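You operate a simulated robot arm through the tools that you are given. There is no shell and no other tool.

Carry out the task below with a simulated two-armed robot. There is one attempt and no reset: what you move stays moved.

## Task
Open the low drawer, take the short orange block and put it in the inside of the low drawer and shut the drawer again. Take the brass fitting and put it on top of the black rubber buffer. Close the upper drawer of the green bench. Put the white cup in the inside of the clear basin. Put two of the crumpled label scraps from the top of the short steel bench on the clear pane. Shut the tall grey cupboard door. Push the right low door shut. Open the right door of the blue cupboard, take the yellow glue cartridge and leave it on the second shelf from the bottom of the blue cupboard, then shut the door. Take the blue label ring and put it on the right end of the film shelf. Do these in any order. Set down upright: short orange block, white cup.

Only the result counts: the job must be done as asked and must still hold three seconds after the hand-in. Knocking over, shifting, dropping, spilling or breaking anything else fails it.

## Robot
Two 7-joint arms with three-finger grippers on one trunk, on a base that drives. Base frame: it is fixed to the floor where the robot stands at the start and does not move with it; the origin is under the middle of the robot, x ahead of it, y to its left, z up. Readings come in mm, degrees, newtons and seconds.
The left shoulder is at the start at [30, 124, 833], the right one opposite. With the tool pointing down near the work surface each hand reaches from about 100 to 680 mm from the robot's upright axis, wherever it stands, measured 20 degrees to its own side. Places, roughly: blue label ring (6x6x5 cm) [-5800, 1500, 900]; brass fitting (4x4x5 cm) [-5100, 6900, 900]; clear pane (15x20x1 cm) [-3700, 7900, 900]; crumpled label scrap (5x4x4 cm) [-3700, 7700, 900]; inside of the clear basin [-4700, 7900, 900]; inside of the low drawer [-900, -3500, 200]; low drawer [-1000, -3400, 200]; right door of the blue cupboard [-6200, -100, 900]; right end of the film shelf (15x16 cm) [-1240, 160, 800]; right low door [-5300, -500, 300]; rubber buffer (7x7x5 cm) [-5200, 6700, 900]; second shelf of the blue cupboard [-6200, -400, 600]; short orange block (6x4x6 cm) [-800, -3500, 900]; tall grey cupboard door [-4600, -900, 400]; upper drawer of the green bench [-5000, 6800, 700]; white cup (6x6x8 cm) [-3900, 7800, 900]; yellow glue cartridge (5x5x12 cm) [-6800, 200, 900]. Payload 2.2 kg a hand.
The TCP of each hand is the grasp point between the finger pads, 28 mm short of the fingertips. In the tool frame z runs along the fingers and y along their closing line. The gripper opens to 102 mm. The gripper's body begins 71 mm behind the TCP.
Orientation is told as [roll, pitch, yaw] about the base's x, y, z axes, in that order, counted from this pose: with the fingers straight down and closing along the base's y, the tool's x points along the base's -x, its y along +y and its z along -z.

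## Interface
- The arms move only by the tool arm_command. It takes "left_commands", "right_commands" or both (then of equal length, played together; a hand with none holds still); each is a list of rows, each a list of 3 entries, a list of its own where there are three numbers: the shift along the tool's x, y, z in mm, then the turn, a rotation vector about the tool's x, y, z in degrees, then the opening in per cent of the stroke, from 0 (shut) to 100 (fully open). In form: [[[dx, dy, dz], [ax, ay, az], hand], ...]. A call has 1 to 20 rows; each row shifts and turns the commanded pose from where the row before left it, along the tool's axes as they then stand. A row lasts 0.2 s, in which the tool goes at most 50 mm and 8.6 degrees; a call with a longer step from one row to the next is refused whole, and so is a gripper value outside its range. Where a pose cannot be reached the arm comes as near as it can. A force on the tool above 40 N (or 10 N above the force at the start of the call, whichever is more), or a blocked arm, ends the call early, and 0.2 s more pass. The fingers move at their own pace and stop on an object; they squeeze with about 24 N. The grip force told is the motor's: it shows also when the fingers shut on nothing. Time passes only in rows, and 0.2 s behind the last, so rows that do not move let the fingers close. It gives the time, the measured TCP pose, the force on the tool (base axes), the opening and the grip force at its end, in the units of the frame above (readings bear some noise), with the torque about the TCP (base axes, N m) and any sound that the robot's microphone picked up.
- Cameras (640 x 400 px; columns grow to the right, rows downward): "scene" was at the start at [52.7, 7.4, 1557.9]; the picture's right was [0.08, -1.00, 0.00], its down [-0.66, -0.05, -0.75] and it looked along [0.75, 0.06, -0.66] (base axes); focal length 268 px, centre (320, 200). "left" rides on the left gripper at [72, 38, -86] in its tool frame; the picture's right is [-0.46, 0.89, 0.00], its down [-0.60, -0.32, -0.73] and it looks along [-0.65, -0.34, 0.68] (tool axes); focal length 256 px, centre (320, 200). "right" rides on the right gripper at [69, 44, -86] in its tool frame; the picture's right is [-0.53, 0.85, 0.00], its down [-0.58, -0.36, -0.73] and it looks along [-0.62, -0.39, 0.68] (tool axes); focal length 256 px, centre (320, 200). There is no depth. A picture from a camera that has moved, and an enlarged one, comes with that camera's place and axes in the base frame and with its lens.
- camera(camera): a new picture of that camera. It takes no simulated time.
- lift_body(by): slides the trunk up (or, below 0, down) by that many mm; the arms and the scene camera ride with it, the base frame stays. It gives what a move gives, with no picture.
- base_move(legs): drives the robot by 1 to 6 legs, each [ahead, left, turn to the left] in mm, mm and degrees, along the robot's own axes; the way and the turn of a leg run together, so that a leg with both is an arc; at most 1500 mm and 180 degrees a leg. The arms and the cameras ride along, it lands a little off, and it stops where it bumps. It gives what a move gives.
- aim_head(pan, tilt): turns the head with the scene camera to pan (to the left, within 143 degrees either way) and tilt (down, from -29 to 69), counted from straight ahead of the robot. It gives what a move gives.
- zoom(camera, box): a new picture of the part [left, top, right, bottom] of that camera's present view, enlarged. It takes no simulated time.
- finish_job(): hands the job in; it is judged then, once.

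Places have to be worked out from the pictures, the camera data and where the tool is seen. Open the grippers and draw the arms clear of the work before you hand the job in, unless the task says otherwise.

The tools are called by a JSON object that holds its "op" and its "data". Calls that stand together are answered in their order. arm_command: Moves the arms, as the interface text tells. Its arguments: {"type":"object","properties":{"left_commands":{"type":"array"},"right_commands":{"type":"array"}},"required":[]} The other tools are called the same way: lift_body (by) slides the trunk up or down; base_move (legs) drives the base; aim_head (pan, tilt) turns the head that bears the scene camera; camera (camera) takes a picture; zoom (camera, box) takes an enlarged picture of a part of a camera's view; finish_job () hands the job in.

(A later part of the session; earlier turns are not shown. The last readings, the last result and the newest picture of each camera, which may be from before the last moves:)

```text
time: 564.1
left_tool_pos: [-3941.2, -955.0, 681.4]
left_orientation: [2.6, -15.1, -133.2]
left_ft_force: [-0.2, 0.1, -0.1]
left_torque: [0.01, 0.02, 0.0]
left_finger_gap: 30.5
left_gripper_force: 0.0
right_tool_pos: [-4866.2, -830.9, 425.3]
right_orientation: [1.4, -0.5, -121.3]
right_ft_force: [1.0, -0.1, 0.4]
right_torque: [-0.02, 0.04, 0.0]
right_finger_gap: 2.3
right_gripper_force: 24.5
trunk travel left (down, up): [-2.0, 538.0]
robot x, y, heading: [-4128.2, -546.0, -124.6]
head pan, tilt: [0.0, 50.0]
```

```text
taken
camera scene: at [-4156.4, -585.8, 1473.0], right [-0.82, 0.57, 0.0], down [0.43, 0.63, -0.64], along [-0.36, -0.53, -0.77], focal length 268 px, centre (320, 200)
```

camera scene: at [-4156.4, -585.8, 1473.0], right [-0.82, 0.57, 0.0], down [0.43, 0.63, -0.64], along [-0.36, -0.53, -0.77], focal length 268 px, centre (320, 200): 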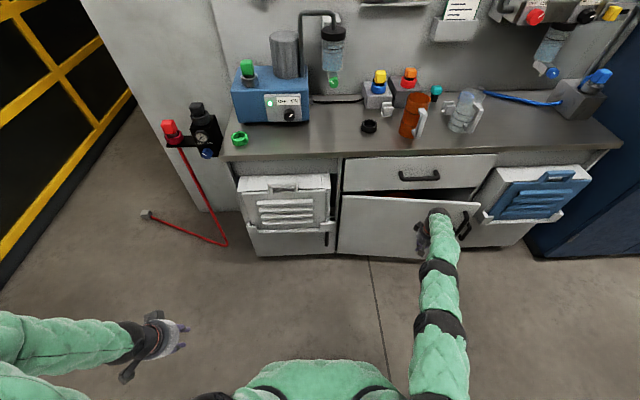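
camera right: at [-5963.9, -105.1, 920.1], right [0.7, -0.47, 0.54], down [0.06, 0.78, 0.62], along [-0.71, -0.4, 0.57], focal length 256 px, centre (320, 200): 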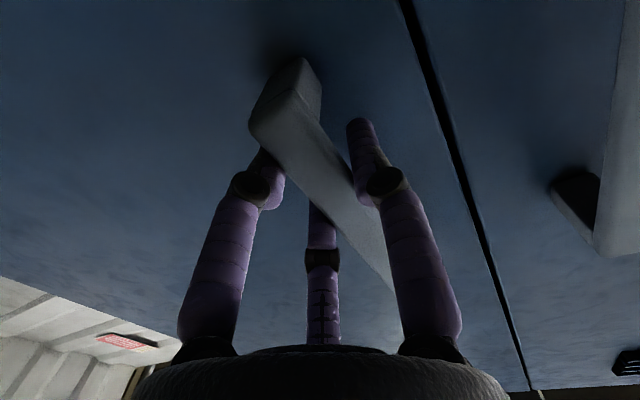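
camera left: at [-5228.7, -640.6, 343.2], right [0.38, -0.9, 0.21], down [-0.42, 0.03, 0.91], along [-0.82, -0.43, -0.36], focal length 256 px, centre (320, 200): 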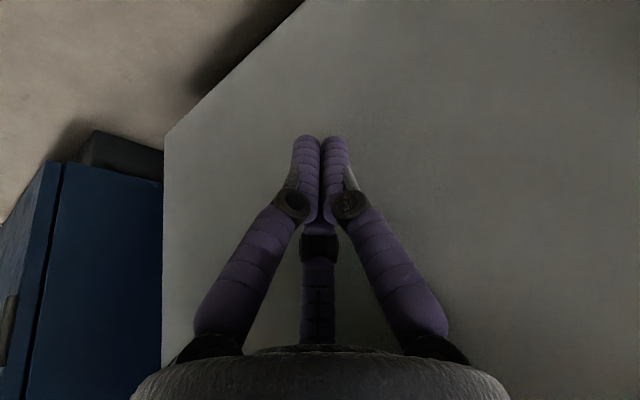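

Almost closed. I push on gently until the stop.

{"op": "base_move", "data": {"legs": [[50, 0, 0]]}}

{"op": "arm_command", "data": {"right_commands": [[[-15, 0, 0], [0, 0, 0], 0], [[-15, 0, 0], [0, 0, 0], 0], [[-12, 0, 0], [0, 0, 0], 0], [[-12, 0, 0], [0, 0, 0], 0], [[-12, 0, 0], [0, 0, 0], 0], [[-12, 0, 0], [0, 0, 0], 0], [[0, 0, 0], [0, 0, 0], 0]]}}

{"op": "camera", "data": {"camera": "scene"}}

```text
time: 565.1
left_tool_pos: [-3969.0, -996.8, 681.6]
left_orientation: [2.5, -14.9, -133.2]
left_ft_force: [-0.3, -0.2, -0.1]
left_torque: [0.01, 0.01, 0.0]
left_finger_gap: 30.6
left_gripper_force: 0.0
right_tool_pos: [-4893.5, -873.0, 424.3]
right_orientation: [1.4, -0.4, -121.3]
right_ft_force: [1.1, -0.2, 0.1]
right_torque: [-0.02, -0.01, 0.0]
right_finger_gap: 2.2
right_gripper_force: 23.7
trunk travel left (down, up): [-2.0, 538.0]
robot x, y, heading: [-4154.4, -589.7, -124.3]
head pan, tilt: [0.0, 50.0]
```

```text
time: 566.7
left_tool_pos: [-3969.3, -997.2, 681.5]
left_orientation: [2.5, -15.1, -133.3]
left_ft_force: [0.2, -0.7, -0.2]
left_torque: [0.01, 0.03, 0.0]
left_finger_gap: 30.9
left_gripper_force: 0.0
right_tool_pos: [-4886.2, -892.9, 438.4]
right_orientation: [1.5, -0.5, -121.3]
right_ft_force: [-0.4, 0.8, 0.9]
right_torque: [0.0, -0.02, 0.03]
right_finger_gap: 1.9
right_gripper_force: 23.9
right hand out of reach, approached as far as the arm can: row 1, 2, 3, 4, 5, 6
trunk travel left (down, up): [-2.0, 538.0]
robot x, y, heading: [-4153.6, -591.7, -124.4]
head pan, tilt: [0.0, 50.0]
```

```text
taken
camera scene: at [-4185.3, -627.9, 1472.9], right [-0.82, 0.57, 0.0], down [0.43, 0.63, -0.64], along [-0.36, -0.53, -0.77], focal length 268 px, centre (320, 200)
```

scene: 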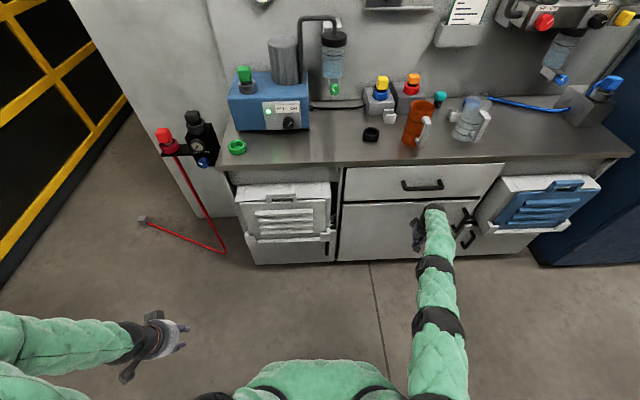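

Nearly flush; a small further drive ahead should seat it.

{"op": "base_move", "data": {"legs": [[30, 0, 0]]}}

{"op": "zoom", "data": {"camera": "scene", "box": [220, 160, 560, 290]}}

```text
time: 567.5
left_tool_pos: [-3986.3, -1021.8, 681.5]
left_orientation: [2.6, -15.0, -133.2]
left_ft_force: [0.2, -0.2, -0.4]
left_torque: [0.03, 0.01, 0.03]
left_finger_gap: 30.7
left_gripper_force: 0.1
right_tool_pos: [-4903.5, -918.9, 437.4]
right_orientation: [1.5, -0.4, -121.3]
right_ft_force: [-0.1, -0.1, 0.0]
right_torque: [-0.03, 0.0, 0.02]
right_finger_gap: 2.2
right_gripper_force: 24.2
trunk travel left (down, up): [-2.0, 538.0]
robot x, y, heading: [-4175.5, -611.3, -124.6]
head pan, tilt: [0.0, 50.0]
```

```text
1.88 times, centred on (390, 225) of scene
camera zoom: at [-4203.2, -653.5, 1472.9], right [-0.82, 0.57, 0.0], down [0.43, 0.63, -0.64], along [-0.36, -0.53, -0.77], focal length 504 px, centre (188, 153)
```

zoom: 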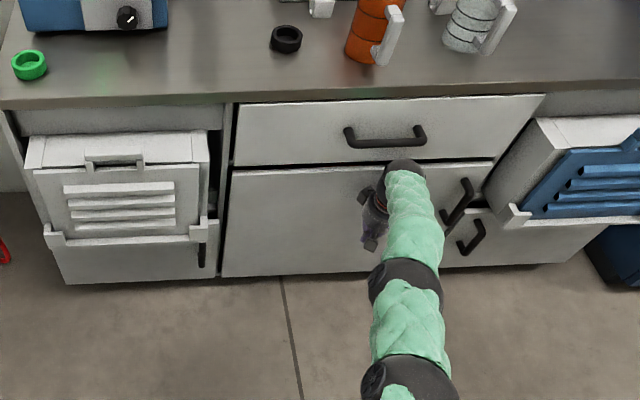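

It looks flush, but I felt no stop yet; I push another few mm to be sure.

{"op": "base_move", "data": {"legs": [[25, 0, 0]]}}

{"op": "zoom", "data": {"camera": "scene", "box": [220, 160, 560, 290]}}

```text
time: 568.3
left_tool_pos: [-3993.9, -1032.7, 681.3]
left_orientation: [2.6, -15.1, -133.3]
left_ft_force: [0.7, -0.5, 0.4]
left_torque: [-0.03, 0.01, 0.01]
left_finger_gap: 30.4
left_gripper_force: 0.0
right_tool_pos: [-4909.2, -923.0, 438.3]
right_orientation: [1.7, 0.3, -121.0]
right_ft_force: [3.2, 3.5, 3.1]
right_torque: [-0.61, 0.42, 0.13]
right_finger_gap: 2.3
right_gripper_force: 23.4
trunk travel left (down, up): [-2.0, 538.0]
robot x, y, heading: [-4183.9, -621.3, -124.8]
head pan, tilt: [0.0, 50.0]
stopped in leg 1: the force on the tool passed its limit at 121 N (the readings are from after the stop); the commanded pose is now the measured one
```

```text
1.88 times, centred on (390, 225) of scene
camera zoom: at [-4209.4, -662.5, 1472.8], right [-0.82, 0.57, 0.0], down [0.44, 0.63, -0.64], along [-0.37, -0.53, -0.77], focal length 504 px, centre (188, 153)
```

zoom: 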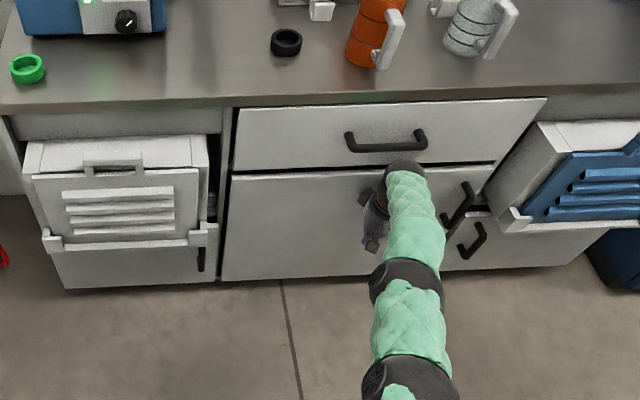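

The stop is reached: the tall door is shut. I ease the hand back and verify.

{"op": "arm_command", "data": {"right_commands": [[[4, 0, 0], [0, 0, 0], 0], [[6, 0, 0], [0, 0, 0], 0], [[20, 0, 0], [0, 0, 0], 0], [[40, 0, 0], [0, 0, 0], 0], [[40, 0, 0], [0, 0, 0], 0], [[40, 0, 0], [0, 0, 0], 0], [[40, 0, 0], [0, 0, 0], 0], [[0, 0, 0], [0, 0, 0], 0]]}}

{"op": "base_move", "data": {"legs": [[-250, 0, 0]]}}

{"op": "aim_head", "data": {"pan": -20, "tilt": 45}}

{"op": "camera", "data": {"camera": "scene"}}

```text
time: 570.1
left_tool_pos: [-3994.9, -1031.3, 681.3]
left_orientation: [2.6, -15.0, -133.3]
left_ft_force: [-0.2, -0.4, 0.0]
left_torque: [-0.03, -0.02, 0.0]
left_finger_gap: 30.6
left_gripper_force: 0.1
right_tool_pos: [-4810.5, -759.8, 440.2]
right_orientation: [1.8, 0.3, -120.9]
right_ft_force: [0.2, -0.1, 0.4]
right_torque: [-0.01, 0.01, 0.02]
right_finger_gap: 2.1
right_gripper_force: 23.7
trunk travel left (down, up): [-2.0, 538.0]
robot x, y, heading: [-4178.5, -623.1, -124.8]
head pan, tilt: [0.0, 50.0]
```

```text
time: 572.0
left_tool_pos: [-3851.3, -824.0, 681.5]
left_orientation: [2.7, -15.2, -133.4]
left_ft_force: [0.1, -0.1, -0.8]
left_torque: [-0.01, 0.03, 0.03]
left_finger_gap: 30.6
left_gripper_force: 0.0
right_tool_pos: [-4668.0, -551.5, 441.3]
right_orientation: [1.7, 0.3, -121.0]
right_ft_force: [0.0, 0.0, -0.3]
right_torque: [0.0, 0.0, 0.0]
right_finger_gap: 2.0
right_gripper_force: 24.2
trunk travel left (down, up): [-2.0, 538.0]
robot x, y, heading: [-4038.8, -414.9, -124.6]
head pan, tilt: [0.0, 50.0]
```

```text
time: 572.8
left_tool_pos: [-3850.6, -825.0, 681.8]
left_orientation: [2.6, -15.0, -133.4]
left_ft_force: [-0.2, -0.6, -0.6]
left_torque: [0.03, 0.01, 0.02]
left_finger_gap: 30.7
left_gripper_force: 0.0
right_tool_pos: [-4669.3, -550.3, 440.8]
right_orientation: [1.6, 0.2, -121.0]
right_ft_force: [0.0, -0.2, 0.0]
right_torque: [-0.03, 0.02, -0.02]
right_finger_gap: 2.2
right_gripper_force: 24.5
trunk travel left (down, up): [-2.0, 538.0]
robot x, y, heading: [-4040.0, -418.0, -124.7]
head pan, tilt: [-20.0, 45.0]
```

```text
taken
camera scene: at [-4088.9, -439.3, 1479.8], right [-0.58, 0.82, 0.0], down [0.58, 0.41, -0.71], along [-0.58, -0.41, -0.71], focal length 268 px, centre (320, 200)
```

scene: 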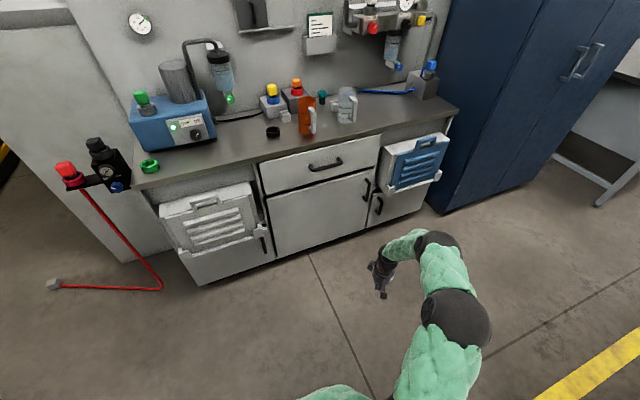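

All three doors are shut. Next the blue ring; I look behind for the free space and the way around.

{"op": "aim_head", "data": {"pan": -130, "tilt": 20}}

{"op": "camera", "data": {"camera": "scene"}}

{"op": "aim_head", "data": {"pan": 130, "tilt": 20}}

{"op": "camera", "data": {"camera": "scene"}}

```text
time: 574.7
left_tool_pos: [-3852.2, -823.8, 681.9]
left_orientation: [2.7, -15.1, -133.3]
left_ft_force: [-0.8, 0.3, 0.2]
left_torque: [-0.01, 0.0, -0.03]
left_finger_gap: 30.7
left_gripper_force: 0.1
right_tool_pos: [-4667.9, -549.8, 440.0]
right_orientation: [1.7, 0.4, -121.1]
right_ft_force: [-0.2, -0.8, 0.1]
right_torque: [-0.02, 0.01, 0.02]
right_finger_gap: 2.1
right_gripper_force: 24.1
trunk travel left (down, up): [-2.0, 538.0]
robot x, y, heading: [-4038.7, -415.6, -124.4]
head pan, tilt: [-130.0, 20.0]
```

```text
taken
camera scene: at [-4047.1, -302.5, 1518.5], right [0.96, 0.26, 0.0], down [0.09, -0.33, -0.94], along [-0.25, 0.91, -0.34], focal length 268 px, centre (320, 200)
```

scene: 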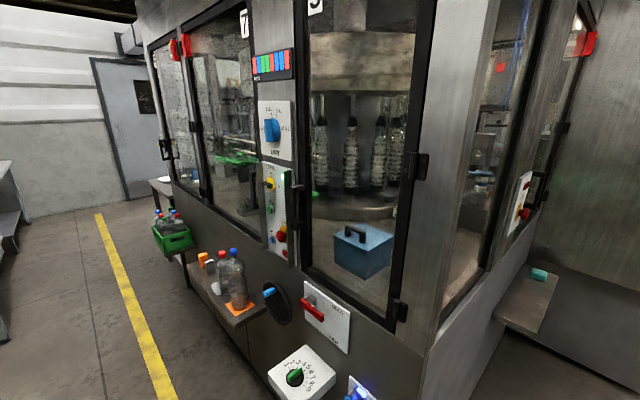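

```text
time: 578.3
left_tool_pos: [-3851.3, -825.5, 682.0]
left_orientation: [2.6, -15.0, -133.5]
left_ft_force: [-0.6, -0.2, -0.3]
left_torque: [-0.01, 0.03, 0.01]
left_finger_gap: 30.8
left_gripper_force: 0.1
right_tool_pos: [-4668.4, -551.7, 440.1]
right_orientation: [1.7, 0.4, -121.0]
right_ft_force: [-0.7, -0.2, -0.1]
right_torque: [-0.01, -0.02, 0.0]
right_finger_gap: 2.2
right_gripper_force: 24.0
trunk travel left (down, up): [-2.0, 538.0]
robot x, y, heading: [-4036.7, -416.0, -124.9]
head pan, tilt: [130.0, 20.0]
```

```text
taken
camera scene: at [-3929.8, -383.8, 1518.5], right [0.09, -1.0, 0.0], down [-0.34, -0.03, -0.94], along [0.94, 0.09, -0.34], focal length 268 px, centre (320, 200)
```

scene: 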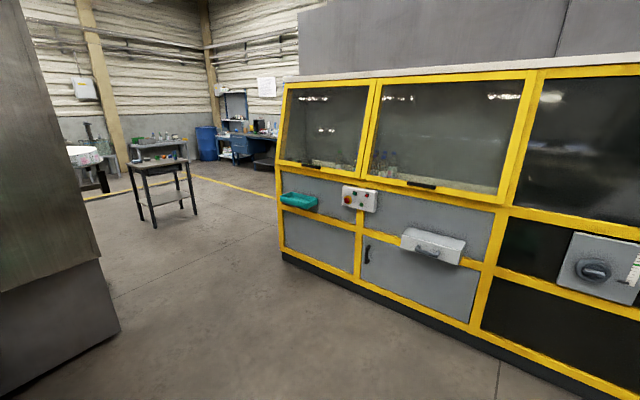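

There is a 1.5 m wide passage between the two machines back to the start side, good for later. I raise trunk and hands to the high travel pose and turn along the aisle toward the ring's table.

{"op": "lift_body", "data": {"by": 270}}

{"op": "arm_command", "data": {"left_commands": [[[20, -20, -30], [0, 7.5, 0], 50], [[20, -20, -30], [0, 7.5, 0], 50], [[20, -20, -30], [0, 0, 0], 50], [[0, -20, -20], [0, 0, 0], 50], [[0, -20, 0], [0, 0, 0], 50], [[0, -20, 0], [0, 0, 0], 50], [[0, 0, 0], [0, 0, 0], 50], [[0, 0, 0], [0, 0, 0], 50], [[0, 0, 0], [0, 0, 0], 50]], "right_commands": [[[0, 10, -42], [0, 0, 0], 50], [[0, 10, -42], [0, 0, 0], 50], [[0, 10, -42], [0, 0, 0], 50], [[0, 10, -42], [0, 0, 0], 50], [[0, 10, -42], [0, 0, 0], 50], [[0, 10, -42], [0, 0, 0], 50], [[0, 10, -42], [0, 0, 0], 50], [[0, 10, -40], [0, 0, 0], 50], [[0, 0, 0], [0, 0, 0], 50]]}}

{"op": "base_move", "data": {"legs": [[60, 0, 0], [0, 0, -88]]}}

{"op": "aim_head", "data": {"pan": 0, "tilt": 25}}

{"op": "camera", "data": {"camera": "scene"}}

```text
time: 581.0
left_tool_pos: [-3851.9, -825.0, 950.6]
left_orientation: [2.5, -15.0, -133.4]
left_ft_force: [0.6, 0.6, 0.4]
left_torque: [0.04, 0.0, -0.02]
left_finger_gap: 30.4
left_gripper_force: 0.1
right_tool_pos: [-4667.5, -550.2, 711.1]
right_orientation: [1.7, 0.5, -121.0]
right_ft_force: [0.7, -0.2, 0.5]
right_torque: [0.02, -0.01, 0.01]
right_finger_gap: 2.0
right_gripper_force: 24.1
trunk travel left (down, up): [-272.0, 268.0]
robot x, y, heading: [-4039.4, -414.5, -124.9]
head pan, tilt: [130.0, 20.0]
```

```text
time: 583.0
left_tool_pos: [-3896.2, -692.2, 1048.1]
left_orientation: [2.4, 0.0, -132.8]
left_ft_force: [0.2, -0.1, 0.5]
left_torque: [0.01, -0.01, -0.01]
left_finger_gap: 50.9
left_gripper_force: 0.1
right_tool_pos: [-4609.5, -588.6, 1045.4]
right_orientation: [1.7, 0.4, -121.0]
right_ft_force: [0.2, 0.9, -0.3]
right_torque: [0.0, 0.02, -0.04]
right_finger_gap: 51.2
right_gripper_force: 0.1
trunk travel left (down, up): [-272.0, 268.0]
robot x, y, heading: [-4037.0, -414.3, -124.4]
head pan, tilt: [130.0, 20.0]
```

```text
time: 587.8
left_tool_pos: [-4343.1, -618.4, 1047.5]
left_orientation: [2.5, 0.0, 139.1]
left_ft_force: [-0.3, -0.5, 0.0]
left_torque: [0.01, -0.02, -0.02]
left_finger_gap: 51.0
left_gripper_force: 0.1
right_tool_pos: [-4262.5, 98.1, 1045.6]
right_orientation: [1.7, 0.4, 150.8]
right_ft_force: [-0.3, 0.2, 0.4]
right_torque: [0.0, 0.04, 0.03]
right_finger_gap: 51.1
right_gripper_force: 0.1
trunk travel left (down, up): [-272.0, 268.0]
robot x, y, heading: [-4071.4, -467.2, 147.1]
head pan, tilt: [130.0, 20.0]
```

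```text
time: 589.9
left_tool_pos: [-4342.7, -618.9, 1047.3]
left_orientation: [2.5, -0.1, 139.0]
left_ft_force: [0.3, 0.3, 0.3]
left_torque: [0.0, 0.0, 0.01]
left_finger_gap: 51.1
left_gripper_force: 0.0
right_tool_pos: [-4260.8, 98.7, 1044.1]
right_orientation: [1.8, 0.4, 150.8]
right_ft_force: [-0.4, -0.5, 0.1]
right_torque: [0.0, -0.03, 0.01]
right_finger_gap: 50.7
right_gripper_force: 0.0
trunk travel left (down, up): [-272.0, 268.0]
robot x, y, heading: [-4073.1, -467.3, 147.0]
head pan, tilt: [0.0, 25.0]
```

```text
taken
camera scene: at [-4126.2, -432.5, 1780.4], right [0.54, 0.84, 0.0], down [0.35, -0.23, -0.91], along [-0.76, 0.49, -0.42], focal length 268 px, centre (320, 200)
```

scene: 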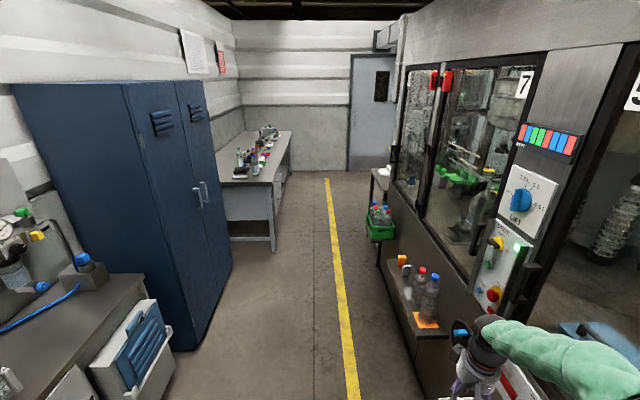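

The right hand sticks out toward the machine; I tuck it in before driving on.

{"op": "arm_command", "data": {"right_commands": [[[20, 40, 0], [0, 0, 0], 50], [[20, 40, 0], [0, 0, 0], 50], [[20, 40, 0], [0, 0, 0], 50], [[20, 40, 0], [0, 0, 0], 50], [[20, 40, 0], [0, 0, 0], 50], [[10, 20, 0], [0, 0, 0], 50], [[0, 0, 0], [0, 0, 0], 50]]}}

{"op": "base_move", "data": {"legs": [[1200, 0, 0], [1150, 0, 0]]}}

{"op": "aim_head", "data": {"pan": -40, "tilt": 35}}

{"op": "camera", "data": {"camera": "scene"}}

```text
time: 591.5
left_tool_pos: [-4343.4, -616.7, 1047.4]
left_orientation: [2.5, -0.1, 139.0]
left_ft_force: [-0.4, 0.7, 0.1]
left_torque: [0.02, -0.01, 0.0]
left_finger_gap: 50.9
left_gripper_force: 0.1
right_tool_pos: [-4271.3, -145.2, 1055.5]
right_orientation: [1.7, 0.3, 150.8]
right_ft_force: [0.9, 0.6, -0.1]
right_torque: [0.01, 0.01, -0.02]
right_finger_gap: 51.1
right_gripper_force: 0.0
trunk travel left (down, up): [-272.0, 268.0]
robot x, y, heading: [-4070.1, -462.6, 146.8]
head pan, tilt: [0.0, 25.0]
```

```text
time: 602.9
left_tool_pos: [-6289.4, 657.9, 1047.2]
left_orientation: [2.5, 0.0, 138.1]
left_ft_force: [0.1, 0.1, -0.7]
left_torque: [-0.01, 0.0, 0.0]
left_finger_gap: 50.8
left_gripper_force: 0.1
right_tool_pos: [-6210.0, 1129.3, 1054.2]
right_orientation: [1.6, 0.5, 149.8]
right_ft_force: [-0.2, 1.3, 0.2]
right_torque: [-0.01, 0.02, 0.0]
right_finger_gap: 51.0
right_gripper_force: 0.0
trunk travel left (down, up): [-272.0, 268.0]
robot x, y, heading: [-6014.4, 805.9, 146.0]
head pan, tilt: [0.0, 25.0]
```

```text
time: 604.0
left_tool_pos: [-6289.1, 657.2, 1047.8]
left_orientation: [2.5, -0.2, 138.1]
left_ft_force: [0.2, -0.4, 0.2]
left_torque: [-0.01, -0.04, -0.01]
left_finger_gap: 51.0
left_gripper_force: 0.1
right_tool_pos: [-6210.4, 1129.6, 1053.6]
right_orientation: [1.8, 0.3, 149.8]
right_ft_force: [1.1, -0.2, -0.4]
right_torque: [0.01, 0.04, -0.02]
right_finger_gap: 50.9
right_gripper_force: 0.0
trunk travel left (down, up): [-272.0, 268.0]
robot x, y, heading: [-6017.4, 807.6, 146.1]
head pan, tilt: [-40.0, 35.0]
```

```text
taken
camera scene: at [-6017.3, 872.6, 1764.7], right [0.96, 0.28, 0.0], down [0.16, -0.55, -0.82], along [-0.23, 0.79, -0.57], focal length 268 px, centre (320, 200)
```

scene: 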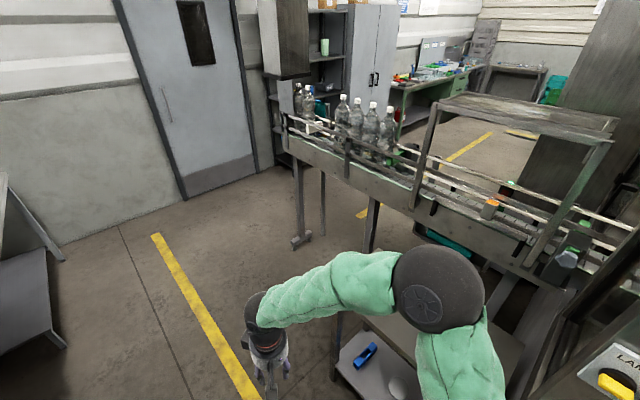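

The ring's table is right beside me. I turn right to face it and look.

{"op": "base_move", "data": {"legs": [[0, 0, -88.5]]}}

{"op": "aim_head", "data": {"pan": 10, "tilt": 45}}

{"op": "camera", "data": {"camera": "scene"}}

```text
time: 608.3
left_tool_pos: [-6153.4, 1081.8, 1047.7]
left_orientation: [2.5, -0.2, 45.8]
left_ft_force: [0.1, -0.2, 0.1]
left_torque: [0.0, -0.01, -0.01]
left_finger_gap: 50.8
left_gripper_force: 0.0
right_tool_pos: [-5683.9, 984.9, 1053.9]
right_orientation: [1.7, 0.3, 57.6]
right_ft_force: [0.4, 0.2, -0.8]
right_torque: [0.0, 0.02, -0.01]
right_finger_gap: 50.9
right_gripper_force: 0.0
trunk travel left (down, up): [-272.0, 268.0]
robot x, y, heading: [-6014.6, 805.6, 53.9]
head pan, tilt: [-40.0, 35.0]
```

```text
time: 609.5
left_tool_pos: [-6151.3, 1081.8, 1046.9]
left_orientation: [2.5, -0.1, 45.9]
left_ft_force: [0.5, 0.0, 0.3]
left_torque: [0.03, 0.01, -0.01]
left_finger_gap: 51.0
left_gripper_force: 0.1
right_tool_pos: [-5683.4, 985.9, 1053.9]
right_orientation: [1.7, 0.3, 57.5]
right_ft_force: [0.7, 0.2, -0.2]
right_torque: [-0.02, 0.01, 0.03]
right_finger_gap: 50.8
right_gripper_force: 0.1
trunk travel left (down, up): [-272.0, 268.0]
robot x, y, heading: [-6020.3, 801.8, 54.1]
head pan, tilt: [10.0, 45.0]
```

```text
taken
camera scene: at [-5999.5, 853.5, 1749.8], right [0.9, -0.44, 0.0], down [-0.31, -0.63, -0.71], along [0.31, 0.63, -0.71], focal length 268 px, centre (320, 200)
```

scene: 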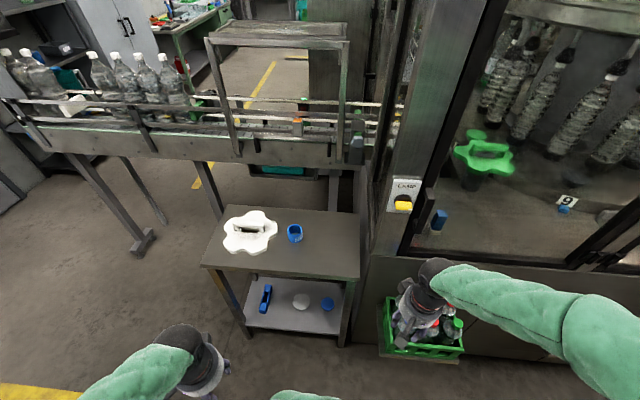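

The blue ring stands on the table at about (-5797, 1494). I move 130 mm closer.

{"op": "base_move", "data": {"legs": [[130, 20, 3.3]]}}

{"op": "camera", "data": {"camera": "scene"}}

{"op": "zoom", "data": {"camera": "scene", "box": [190, 200, 390, 320]}}

{"op": "camera", "data": {"camera": "left"}}

```text
time: 610.7
left_tool_pos: [-6110.5, 1192.2, 1047.8]
left_orientation: [2.4, -0.1, 48.9]
left_ft_force: [0.4, 0.3, -0.9]
left_torque: [-0.02, 0.0, -0.01]
left_finger_gap: 51.0
left_gripper_force: 0.1
right_tool_pos: [-5636.7, 1120.0, 1053.1]
right_orientation: [1.7, 0.3, 60.6]
right_ft_force: [0.2, 0.0, 0.1]
right_torque: [-0.03, -0.01, 0.01]
right_finger_gap: 51.1
right_gripper_force: 0.0
trunk travel left (down, up): [-272.0, 268.0]
robot x, y, heading: [-5960.3, 918.8, 57.1]
head pan, tilt: [10.0, 45.0]
```

```text
taken
camera scene: at [-5945.4, 972.5, 1749.8], right [0.92, -0.39, 0.0], down [-0.28, -0.65, -0.71], along [0.28, 0.65, -0.71], focal length 268 px, centre (320, 200)
```

scene: 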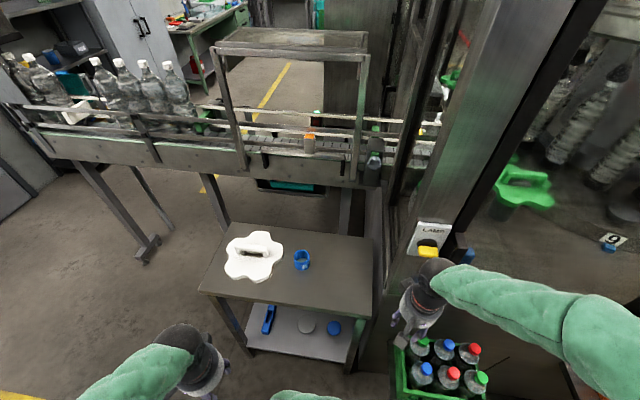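

```text
3.20 times, centred on (290, 260) of scene
camera zoom: at [-5945.4, 972.5, 1749.8], right [0.92, -0.39, 0.0], down [-0.28, -0.65, -0.71], along [0.28, 0.65, -0.71], focal length 856 px, centre (416, 8)
```

zoom: 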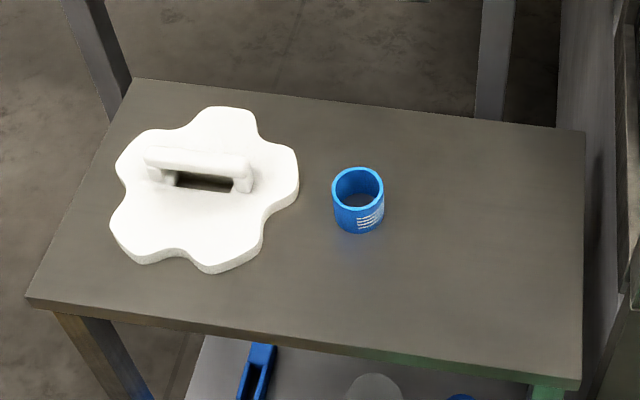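

```text
taken
camera left: at [-6184.5, 1158.9, 1135.8], right [-0.36, 0.93, 0.04], down [0.66, 0.23, 0.72], along [0.66, 0.28, -0.7], focal length 256 px, centre (320, 200)
```

left: 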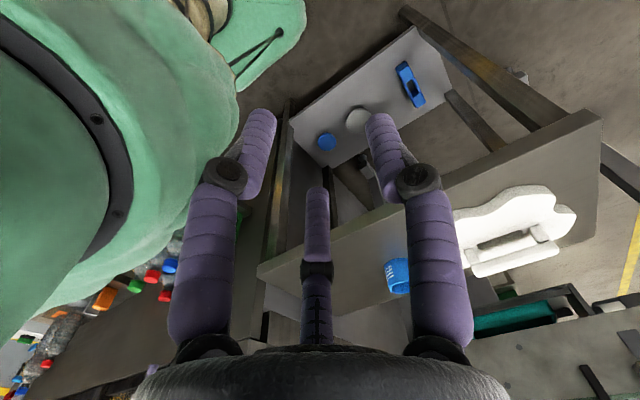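

Ring centre ≈(-5796, 1490, 890). I bring the left hand over it.

{"op": "arm_command", "data": {"left_commands": [[[-43, -4.1, 0], [0, 0, 0], 80], [[-43, -4.1, 0], [0, 0, 0], 80], [[-43, -4.1, 0], [0, 0, 0], 80], [[-43, -4.1, 0], [0, 0, 0], 80], [[-43, -4.1, 0], [0, 0, 0], 80], [[-43, -4.1, 0], [0, 0, 0], 80], [[-43, -4.1, 0], [0, 0, 0], 80], [[-43, -4.1, 0], [0, 0, 0], 90], [[-43, -4.1, 15], [0, 0, 0], 90], [[-40, -4.1, 30], [0, 0, 0], 90], [[0, 0, 0], [0, 0, 0], 90]]}}

{"op": "camera", "data": {"camera": "left"}}

{"op": "camera", "data": {"camera": "scene"}}

```text
refused: row 10 steps farther than a row can; nothing moved
```

```text
taken
camera left: at [-6184.5, 1158.9, 1135.8], right [-0.36, 0.93, 0.04], down [0.66, 0.23, 0.72], along [0.66, 0.28, -0.7], focal length 256 px, centre (320, 200)
```

left: 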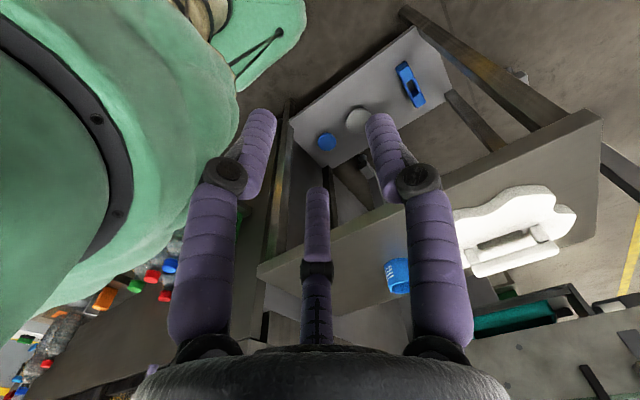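

```text
taken
camera scene: at [-5945.4, 972.5, 1749.8], right [0.92, -0.39, 0.0], down [-0.28, -0.65, -0.71], along [0.28, 0.65, -0.71], focal length 268 px, centre (320, 200)
```

scene: 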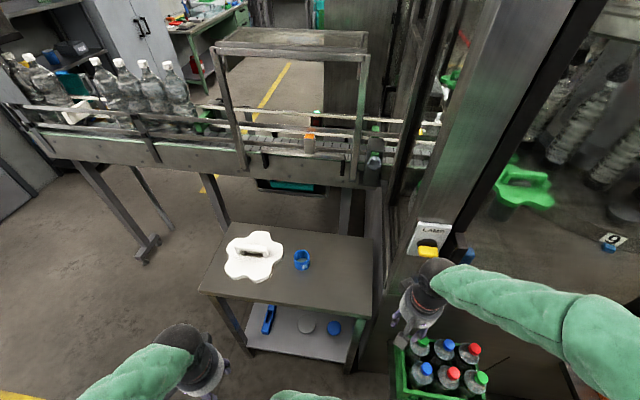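

One row was too long; I repeat with shorter steps.

{"op": "arm_command", "data": {"left_commands": [[[-43, -4.1, 0], [0, 0, 0], 80], [[-43, -4.1, 0], [0, 0, 0], 80], [[-43, -4.1, 0], [0, 0, 0], 80], [[-43, -4.1, 0], [0, 0, 0], 80], [[-43, -4.1, 0], [0, 0, 0], 80], [[-43, -4.1, 0], [0, 0, 0], 80], [[-43, -4.1, 0], [0, 0, 0], 80], [[-43, -4.1, 0], [0, 0, 0], 90], [[-43, -4.1, 0], [0, 0, 0], 90], [[-40, -4.1, 0], [0, 0, 0], 90], [[0, 0, 30], [0, 0, 0], 90], [[0, 0, 0], [0, 0, 0], 90]]}}

{"op": "camera", "data": {"camera": "left"}}

{"op": "zoom", "data": {"camera": "scene", "box": [190, 200, 390, 320]}}

```text
time: 613.3
left_tool_pos: [-5801.4, 1485.7, 1017.8]
left_orientation: [2.6, -0.1, 48.9]
left_ft_force: [0.4, -0.3, 0.7]
left_torque: [-0.02, -0.01, 0.01]
left_finger_gap: 91.6
left_gripper_force: 0.1
right_tool_pos: [-5637.6, 1118.8, 1054.2]
right_orientation: [1.7, 0.4, 60.7]
right_ft_force: [1.3, 0.4, -0.6]
right_torque: [-0.01, 0.02, 0.02]
right_finger_gap: 51.2
right_gripper_force: 0.1
trunk travel left (down, up): [-272.0, 268.0]
robot x, y, heading: [-5957.0, 920.2, 56.6]
head pan, tilt: [10.0, 45.0]
```

```text
taken
camera left: at [-5875.0, 1454.4, 1107.0], right [-0.36, 0.93, 0.04], down [0.66, 0.23, 0.72], along [0.66, 0.28, -0.7], focal length 256 px, centre (320, 200)
```

left: 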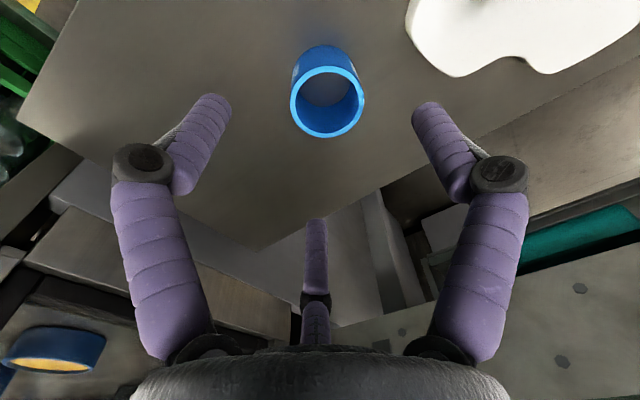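

```text
3.20 times, centred on (290, 260) of scene
camera zoom: at [-5945.9, 970.4, 1749.8], right [0.92, -0.39, 0.0], down [-0.28, -0.65, -0.71], along [0.28, 0.65, -0.71], focal length 856 px, centre (416, 8)
```

zoom: 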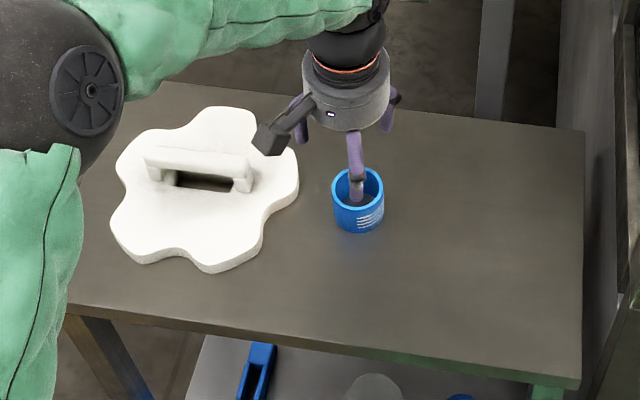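

Rim reads z≈898 at (-5791, 1500). I move 16 mm forward, lower and check.

{"op": "arm_command", "data": {"left_commands": [[[-16, 2, 0], [0, 0, 0], 90], [[0, 0, 35], [0, 0, 0], 90], [[0, 0, 35], [0, 0, 0], 90], [[0, 0, 30], [0, 0, 0], 90], [[0, 0, 0], [0, 0, 0], 90]]}}

{"op": "camera", "data": {"camera": "left"}}

```text
time: 614.5
left_tool_pos: [-5794.4, 1503.9, 919.0]
left_orientation: [2.5, -0.2, 48.9]
left_ft_force: [0.0, -0.4, -0.4]
left_torque: [0.02, 0.02, 0.01]
left_finger_gap: 92.0
left_gripper_force: 0.0
right_tool_pos: [-5639.1, 1119.2, 1053.9]
right_orientation: [1.7, 0.3, 60.6]
right_ft_force: [-0.6, 0.7, -1.7]
right_torque: [0.02, 0.01, 0.03]
right_finger_gap: 51.1
right_gripper_force: 0.1
trunk travel left (down, up): [-272.0, 268.0]
robot x, y, heading: [-5962.2, 918.5, 56.9]
head pan, tilt: [10.0, 45.0]
```

```text
taken
camera left: at [-5868.0, 1470.2, 1007.2], right [-0.36, 0.93, 0.04], down [0.66, 0.23, 0.72], along [0.66, 0.29, -0.7], focal length 256 px, centre (320, 200)
```

left: 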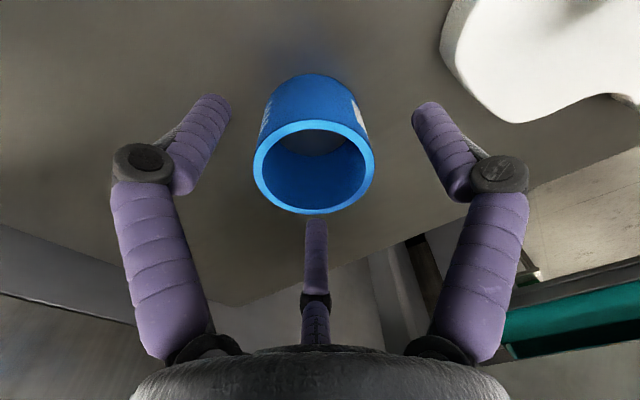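

Centred over the ring (rim z≈906). I lower 30 mm and close.

{"op": "arm_command", "data": {"left_commands": [[[0, 0, 16], [0, 0, 0], 90], [[0, 0, 14], [0, 0, 0], 90], [[0, 0, 0], [0, 0, 0], 65], [[0, 0, 0], [0, 0, 0], 40], [[0, 0, 0], [0, 0, 0], 0], [[0, 0, 0], [0, 0, 0], 0]]}}

{"op": "camera", "data": {"camera": "left"}}

```text
time: 615.9
left_tool_pos: [-5795.9, 1502.7, 886.9]
left_orientation: [2.6, 0.0, 48.9]
left_ft_force: [-0.5, -0.4, 0.2]
left_torque: [-0.01, -0.02, 0.01]
left_finger_gap: 58.3
left_gripper_force: 24.0
right_tool_pos: [-5639.0, 1118.9, 1054.9]
right_orientation: [1.7, 0.4, 60.7]
right_ft_force: [-0.5, 0.4, 0.1]
right_torque: [-0.01, 0.01, 0.02]
right_finger_gap: 51.1
right_gripper_force: 0.0
trunk travel left (down, up): [-272.0, 268.0]
robot x, y, heading: [-5962.3, 919.0, 56.8]
head pan, tilt: [10.0, 45.0]
```

```text
taken
camera left: at [-5869.4, 1469.1, 976.0], right [-0.36, 0.93, 0.04], down [0.66, 0.23, 0.72], along [0.66, 0.28, -0.7], focal length 256 px, centre (320, 200)
```

left: 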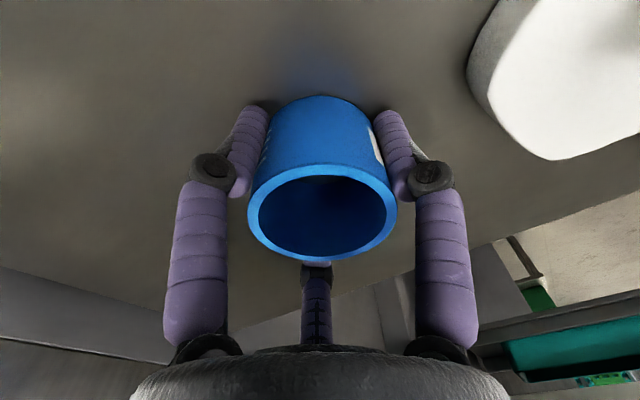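

Held (gap 58). I lift the ring and retract.

{"op": "arm_command", "data": {"left_commands": [[[0, 0, -20], [0, 0, 0], 0], [[0, 0, -40], [0, 0, 0], 0], [[0, 0, -45], [0, 0, 0], 0], [[0, 0, -45], [0, 0, 0], 0], [[40, 0, 0], [0, 0, 0], 0], [[40, 0, 0], [0, 0, 0], 0], [[40, 0, 0], [0, 0, 0], 0], [[40, 0, 0], [0, 0, 0], 0], [[40, 0, 0], [0, 0, 0], 0], [[40, 0, 0], [0, 0, 0], 0], [[0, 0, 0], [0, 0, 0], 0]]}}

{"op": "camera", "data": {"camera": "left"}}

{"op": "camera", "data": {"camera": "scene"}}

```text
time: 618.3
left_tool_pos: [-5948.5, 1318.8, 1034.0]
left_orientation: [2.4, 0.0, 48.9]
left_ft_force: [0.7, 0.3, -1.2]
left_torque: [-0.01, 0.01, 0.01]
left_finger_gap: 58.5
left_gripper_force: 24.2
right_tool_pos: [-5637.7, 1119.9, 1053.3]
right_orientation: [1.7, 0.4, 60.7]
right_ft_force: [0.4, -0.3, 0.2]
right_torque: [0.0, 0.01, -0.01]
right_finger_gap: 51.0
right_gripper_force: 0.0
trunk travel left (down, up): [-272.0, 268.0]
robot x, y, heading: [-5960.2, 920.3, 56.9]
head pan, tilt: [10.0, 45.0]
```

```text
taken
camera left: at [-6022.6, 1286.2, 1122.0], right [-0.36, 0.93, 0.04], down [0.66, 0.23, 0.72], along [0.66, 0.28, -0.7], focal length 256 px, centre (320, 200)
```

left: 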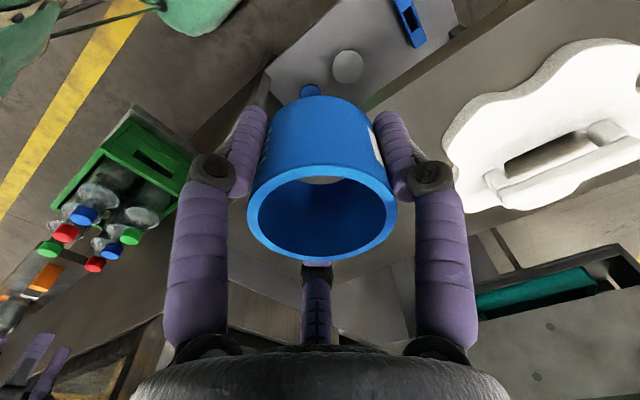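

```text
taken
camera scene: at [-5945.6, 971.4, 1749.8], right [0.92, -0.39, 0.0], down [-0.28, -0.65, -0.71], along [0.28, 0.65, -0.71], focal length 268 px, centre (320, 200)
```

scene: 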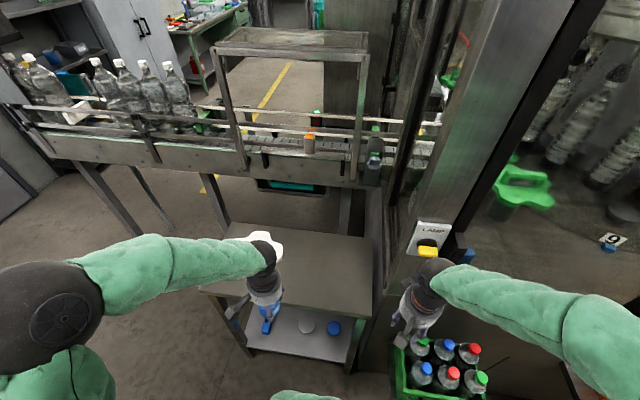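

The ring is secure. I back into the aisle's middle, turn right to face back along the aisle, and drive to its end.

{"op": "base_move", "data": {"legs": [[-250, 0, 0], [0, 0, -89.5]]}}

{"op": "aim_head", "data": {"pan": 0, "tilt": 25}}

{"op": "camera", "data": {"camera": "scene"}}

```text
time: 624.1
left_tool_pos: [-5701.5, 682.1, 1033.0]
left_orientation: [2.6, -0.2, -42.8]
left_ft_force: [0.8, 0.2, -0.3]
left_torque: [-0.01, 0.01, 0.0]
left_finger_gap: 58.3
left_gripper_force: 23.6
right_tool_pos: [-5910.0, 377.5, 1052.9]
right_orientation: [1.7, 0.4, -31.0]
right_ft_force: [-0.2, 0.1, 0.3]
right_torque: [-0.01, 0.0, 0.0]
right_finger_gap: 51.1
right_gripper_force: 0.1
trunk travel left (down, up): [-272.0, 268.0]
robot x, y, heading: [-6100.8, 706.9, -34.6]
head pan, tilt: [10.0, 45.0]
```

```text
time: 624.9
left_tool_pos: [-5702.6, 683.4, 1033.9]
left_orientation: [2.5, 0.0, -42.8]
left_ft_force: [0.9, -0.5, 0.1]
left_torque: [0.01, -0.01, -0.04]
left_finger_gap: 58.5
left_gripper_force: 24.1
right_tool_pos: [-5909.3, 376.8, 1054.0]
right_orientation: [1.7, 0.3, -30.9]
right_ft_force: [-1.0, -0.4, -0.2]
right_torque: [0.03, 0.01, 0.0]
right_finger_gap: 50.8
right_gripper_force: 0.1
trunk travel left (down, up): [-272.0, 268.0]
robot x, y, heading: [-6100.8, 705.9, -34.6]
head pan, tilt: [0.0, 25.0]
```

```text
taken
camera scene: at [-6050.1, 670.5, 1780.3], right [-0.57, -0.82, 0.0], down [-0.35, 0.24, -0.91], along [0.74, -0.52, -0.42], focal length 268 px, centre (320, 200)
```

scene: 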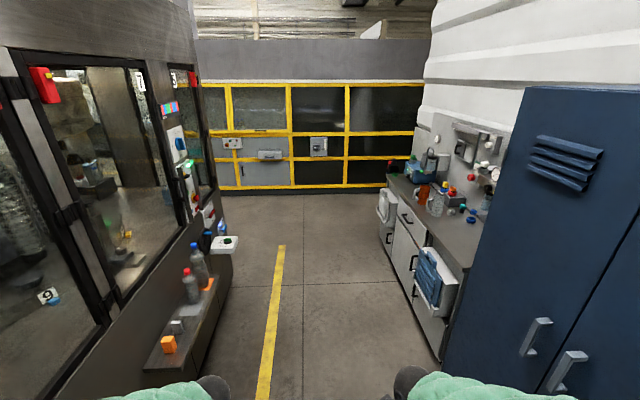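

Clear down the middle. I drive along the aisle to the open area before the yellow machine.

{"op": "base_move", "data": {"legs": [[0, 0, 2], [1500, 0, 0], [1500, 0, 0]]}}

{"op": "aim_head", "data": {"pan": 60, "tilt": 25}}

{"op": "camera", "data": {"camera": "scene"}}

```text
time: 639.9
left_tool_pos: [-3115.3, -859.3, 1034.0]
left_orientation: [2.5, 0.0, -39.0]
left_ft_force: [0.6, 0.2, 0.0]
left_torque: [0.02, -0.01, 0.0]
left_finger_gap: 58.5
left_gripper_force: 24.7
right_tool_pos: [-3303.3, -1177.3, 1054.1]
right_orientation: [1.7, 0.5, -27.3]
right_ft_force: [-0.1, -0.3, 0.7]
right_torque: [0.0, -0.01, -0.01]
right_finger_gap: 50.9
right_gripper_force: 0.0
trunk travel left (down, up): [-272.0, 268.0]
robot x, y, heading: [-3514.2, -858.5, -30.7]
head pan, tilt: [0.0, 25.0]
```

```text
time: 641.1
left_tool_pos: [-3115.8, -858.2, 1033.1]
left_orientation: [2.5, 0.0, -39.0]
left_ft_force: [0.3, 0.4, -0.4]
left_torque: [0.05, 0.01, -0.03]
left_finger_gap: 58.3
left_gripper_force: 24.3
right_tool_pos: [-3302.2, -1177.0, 1053.4]
right_orientation: [1.7, 0.2, -27.3]
right_ft_force: [-1.3, -0.7, 0.1]
right_torque: [0.0, -0.01, 0.01]
right_finger_gap: 50.9
right_gripper_force: 0.1
trunk travel left (down, up): [-272.0, 268.0]
robot x, y, heading: [-3513.6, -860.7, -30.8]
head pan, tilt: [60.0, 25.0]
```

```text
taken
camera scene: at [-3460.2, -801.6, 1780.4], right [0.48, -0.88, 0.0], down [-0.37, -0.2, -0.91], along [0.79, 0.44, -0.42], focal length 268 px, centre (320, 200)
```

scene: 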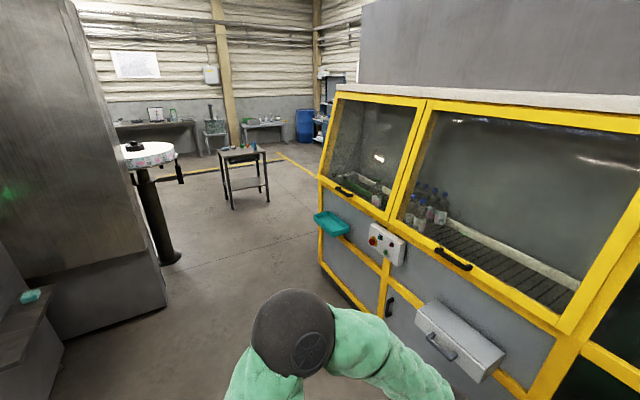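

The passage between machines (u 1390–2844) is free. I turn left into it and drive through toward the start side.

{"op": "base_move", "data": {"legs": [[0, 0, 88], [800, -380, 0], [1400, 0, 0]]}}

{"op": "aim_head", "data": {"pan": -40, "tilt": 30}}

{"op": "camera", "data": {"camera": "scene"}}

```text
time: 656.2
left_tool_pos: [-2033.3, 1225.8, 1034.0]
left_orientation: [2.5, 0.0, 50.5]
left_ft_force: [0.6, -0.7, -0.1]
left_torque: [0.0, -0.01, 0.02]
left_finger_gap: 58.3
left_gripper_force: 23.5
right_tool_pos: [-1718.0, 1033.9, 1054.0]
right_orientation: [1.7, 0.4, 62.3]
right_ft_force: [-0.5, 0.9, 1.1]
right_torque: [-0.03, 0.0, 0.02]
right_finger_gap: 51.0
right_gripper_force: 0.1
trunk travel left (down, up): [-272.0, 268.0]
robot x, y, heading: [-2036.4, 824.6, 58.3]
head pan, tilt: [60.0, 25.0]
```

```text
time: 658.0
left_tool_pos: [-2034.5, 1225.1, 1034.0]
left_orientation: [2.5, 0.0, 50.5]
left_ft_force: [-0.5, 0.1, -0.4]
left_torque: [-0.01, 0.01, -0.03]
left_finger_gap: 58.2
left_gripper_force: 24.0
right_tool_pos: [-1717.7, 1033.6, 1054.1]
right_orientation: [1.7, 0.3, 62.2]
right_ft_force: [-0.1, -0.3, -0.3]
right_torque: [0.02, 0.02, -0.02]
right_finger_gap: 51.1
right_gripper_force: 0.1
trunk travel left (down, up): [-272.0, 268.0]
robot x, y, heading: [-2035.2, 827.0, 58.4]
head pan, tilt: [-40.0, 30.0]
```

```text
taken
camera scene: at [-1965.6, 830.1, 1772.4], right [0.32, -0.95, 0.0], down [-0.47, -0.16, -0.87], along [0.82, 0.28, -0.5], focal length 268 px, centre (320, 200)
```

scene: 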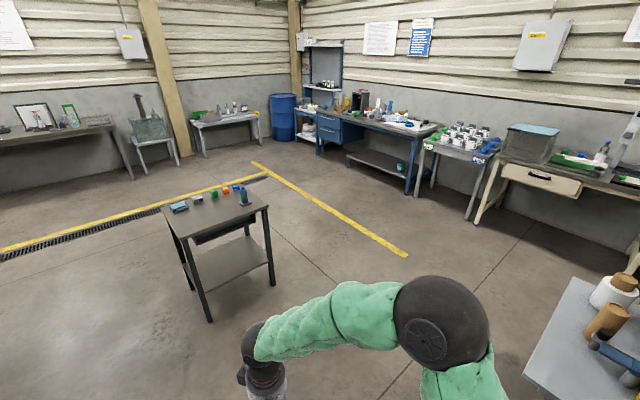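

The shelf with the rolls is at right. I go on 550 mm, turn right, and look at the shelf.

{"op": "base_move", "data": {"legs": [[560, 0, 0], [0, 0, -90]]}}

{"op": "aim_head", "data": {"pan": -35, "tilt": 35}}

{"op": "camera", "data": {"camera": "scene"}}

```text
time: 664.9
left_tool_pos: [-1348.1, 1293.2, 1033.3]
left_orientation: [2.6, 0.1, -39.1]
left_ft_force: [0.1, 0.3, -1.0]
left_torque: [0.04, 0.02, 0.04]
left_finger_gap: 58.4
left_gripper_force: 24.2
right_tool_pos: [-1536.6, 973.6, 1054.0]
right_orientation: [1.6, 0.3, -27.3]
right_ft_force: [0.2, -0.4, -0.4]
right_torque: [0.01, 0.01, 0.0]
right_finger_gap: 51.1
right_gripper_force: 0.2
trunk travel left (down, up): [-272.0, 268.0]
robot x, y, heading: [-1747.7, 1284.6, -31.2]
head pan, tilt: [-40.0, 30.0]
```

```text
time: 665.6
left_tool_pos: [-1349.1, 1291.7, 1033.9]
left_orientation: [2.5, 0.0, -39.0]
left_ft_force: [-0.2, 0.7, -0.8]
left_torque: [0.0, -0.02, 0.0]
left_finger_gap: 58.4
left_gripper_force: 23.9
right_tool_pos: [-1537.0, 974.4, 1052.6]
right_orientation: [1.8, 0.3, -27.3]
right_ft_force: [0.3, 0.3, -0.4]
right_torque: [-0.01, -0.01, -0.01]
right_finger_gap: 51.2
right_gripper_force: 0.1
trunk travel left (down, up): [-272.0, 268.0]
robot x, y, heading: [-1750.1, 1291.6, -31.0]
head pan, tilt: [-35.0, 35.0]
```

```text
taken
camera scene: at [-1738.0, 1224.7, 1764.7], right [-0.91, -0.41, 0.0], down [-0.23, 0.52, -0.82], along [0.33, -0.75, -0.57], focal length 268 px, centre (320, 200)
```

scene: 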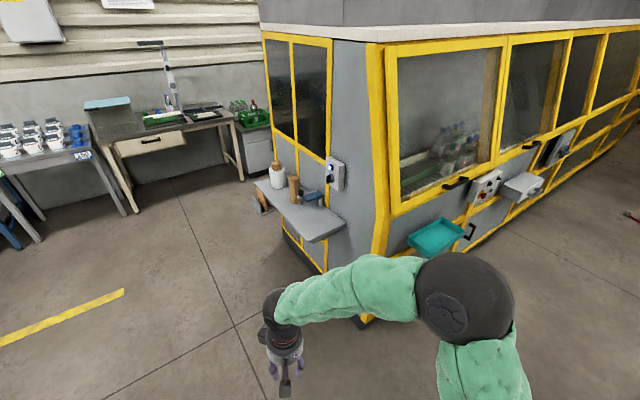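

Shelf: u 587–1240, v -420 to -671, z≈800; its right end (u≈1050–1210) is free, matching (-1240, 160). I drive over and turn to face it.

{"op": "base_move", "data": {"legs": [[890, 0, 0], [0, 0, -91.6]]}}

{"op": "aim_head", "data": {"pan": 10, "tilt": 45}}

{"op": "camera", "data": {"camera": "scene"}}

```text
time: 674.1
left_tool_pos: [-982.8, 425.4, 1034.0]
left_orientation: [2.6, 0.0, -129.7]
left_ft_force: [-0.4, 0.1, 0.2]
left_torque: [0.02, -0.01, 0.05]
left_finger_gap: 58.5
left_gripper_force: 24.3
right_tool_pos: [-1299.1, 617.9, 1053.2]
right_orientation: [1.8, 0.2, -117.9]
right_ft_force: [-0.5, 0.5, -0.7]
right_torque: [-0.01, 0.01, 0.03]
right_finger_gap: 50.8
right_gripper_force: 0.1
trunk travel left (down, up): [-272.0, 268.0]
robot x, y, heading: [-981.4, 824.4, -121.5]
head pan, tilt: [-35.0, 35.0]
```

```text
time: 675.2
left_tool_pos: [-982.4, 426.0, 1033.2]
left_orientation: [2.5, -0.1, -129.7]
left_ft_force: [0.6, -0.7, -0.8]
left_torque: [-0.01, 0.01, 0.01]
left_finger_gap: 58.6
left_gripper_force: 23.8
right_tool_pos: [-1298.7, 617.2, 1054.4]
right_orientation: [1.7, 0.3, -117.9]
right_ft_force: [0.3, 0.3, 0.9]
right_torque: [0.03, 0.03, 0.02]
right_finger_gap: 50.8
right_gripper_force: 0.0
trunk travel left (down, up): [-272.0, 268.0]
robot x, y, heading: [-980.7, 827.2, -121.6]
head pan, tilt: [10.0, 45.0]
```

```text
taken
camera scene: at [-996.9, 775.2, 1749.8], right [-0.93, 0.37, 0.0], down [0.26, 0.66, -0.71], along [-0.26, -0.66, -0.71], focal length 268 px, centre (320, 200)
```

scene: 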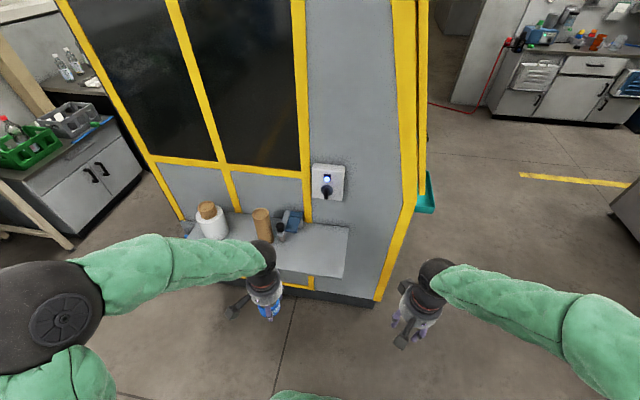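

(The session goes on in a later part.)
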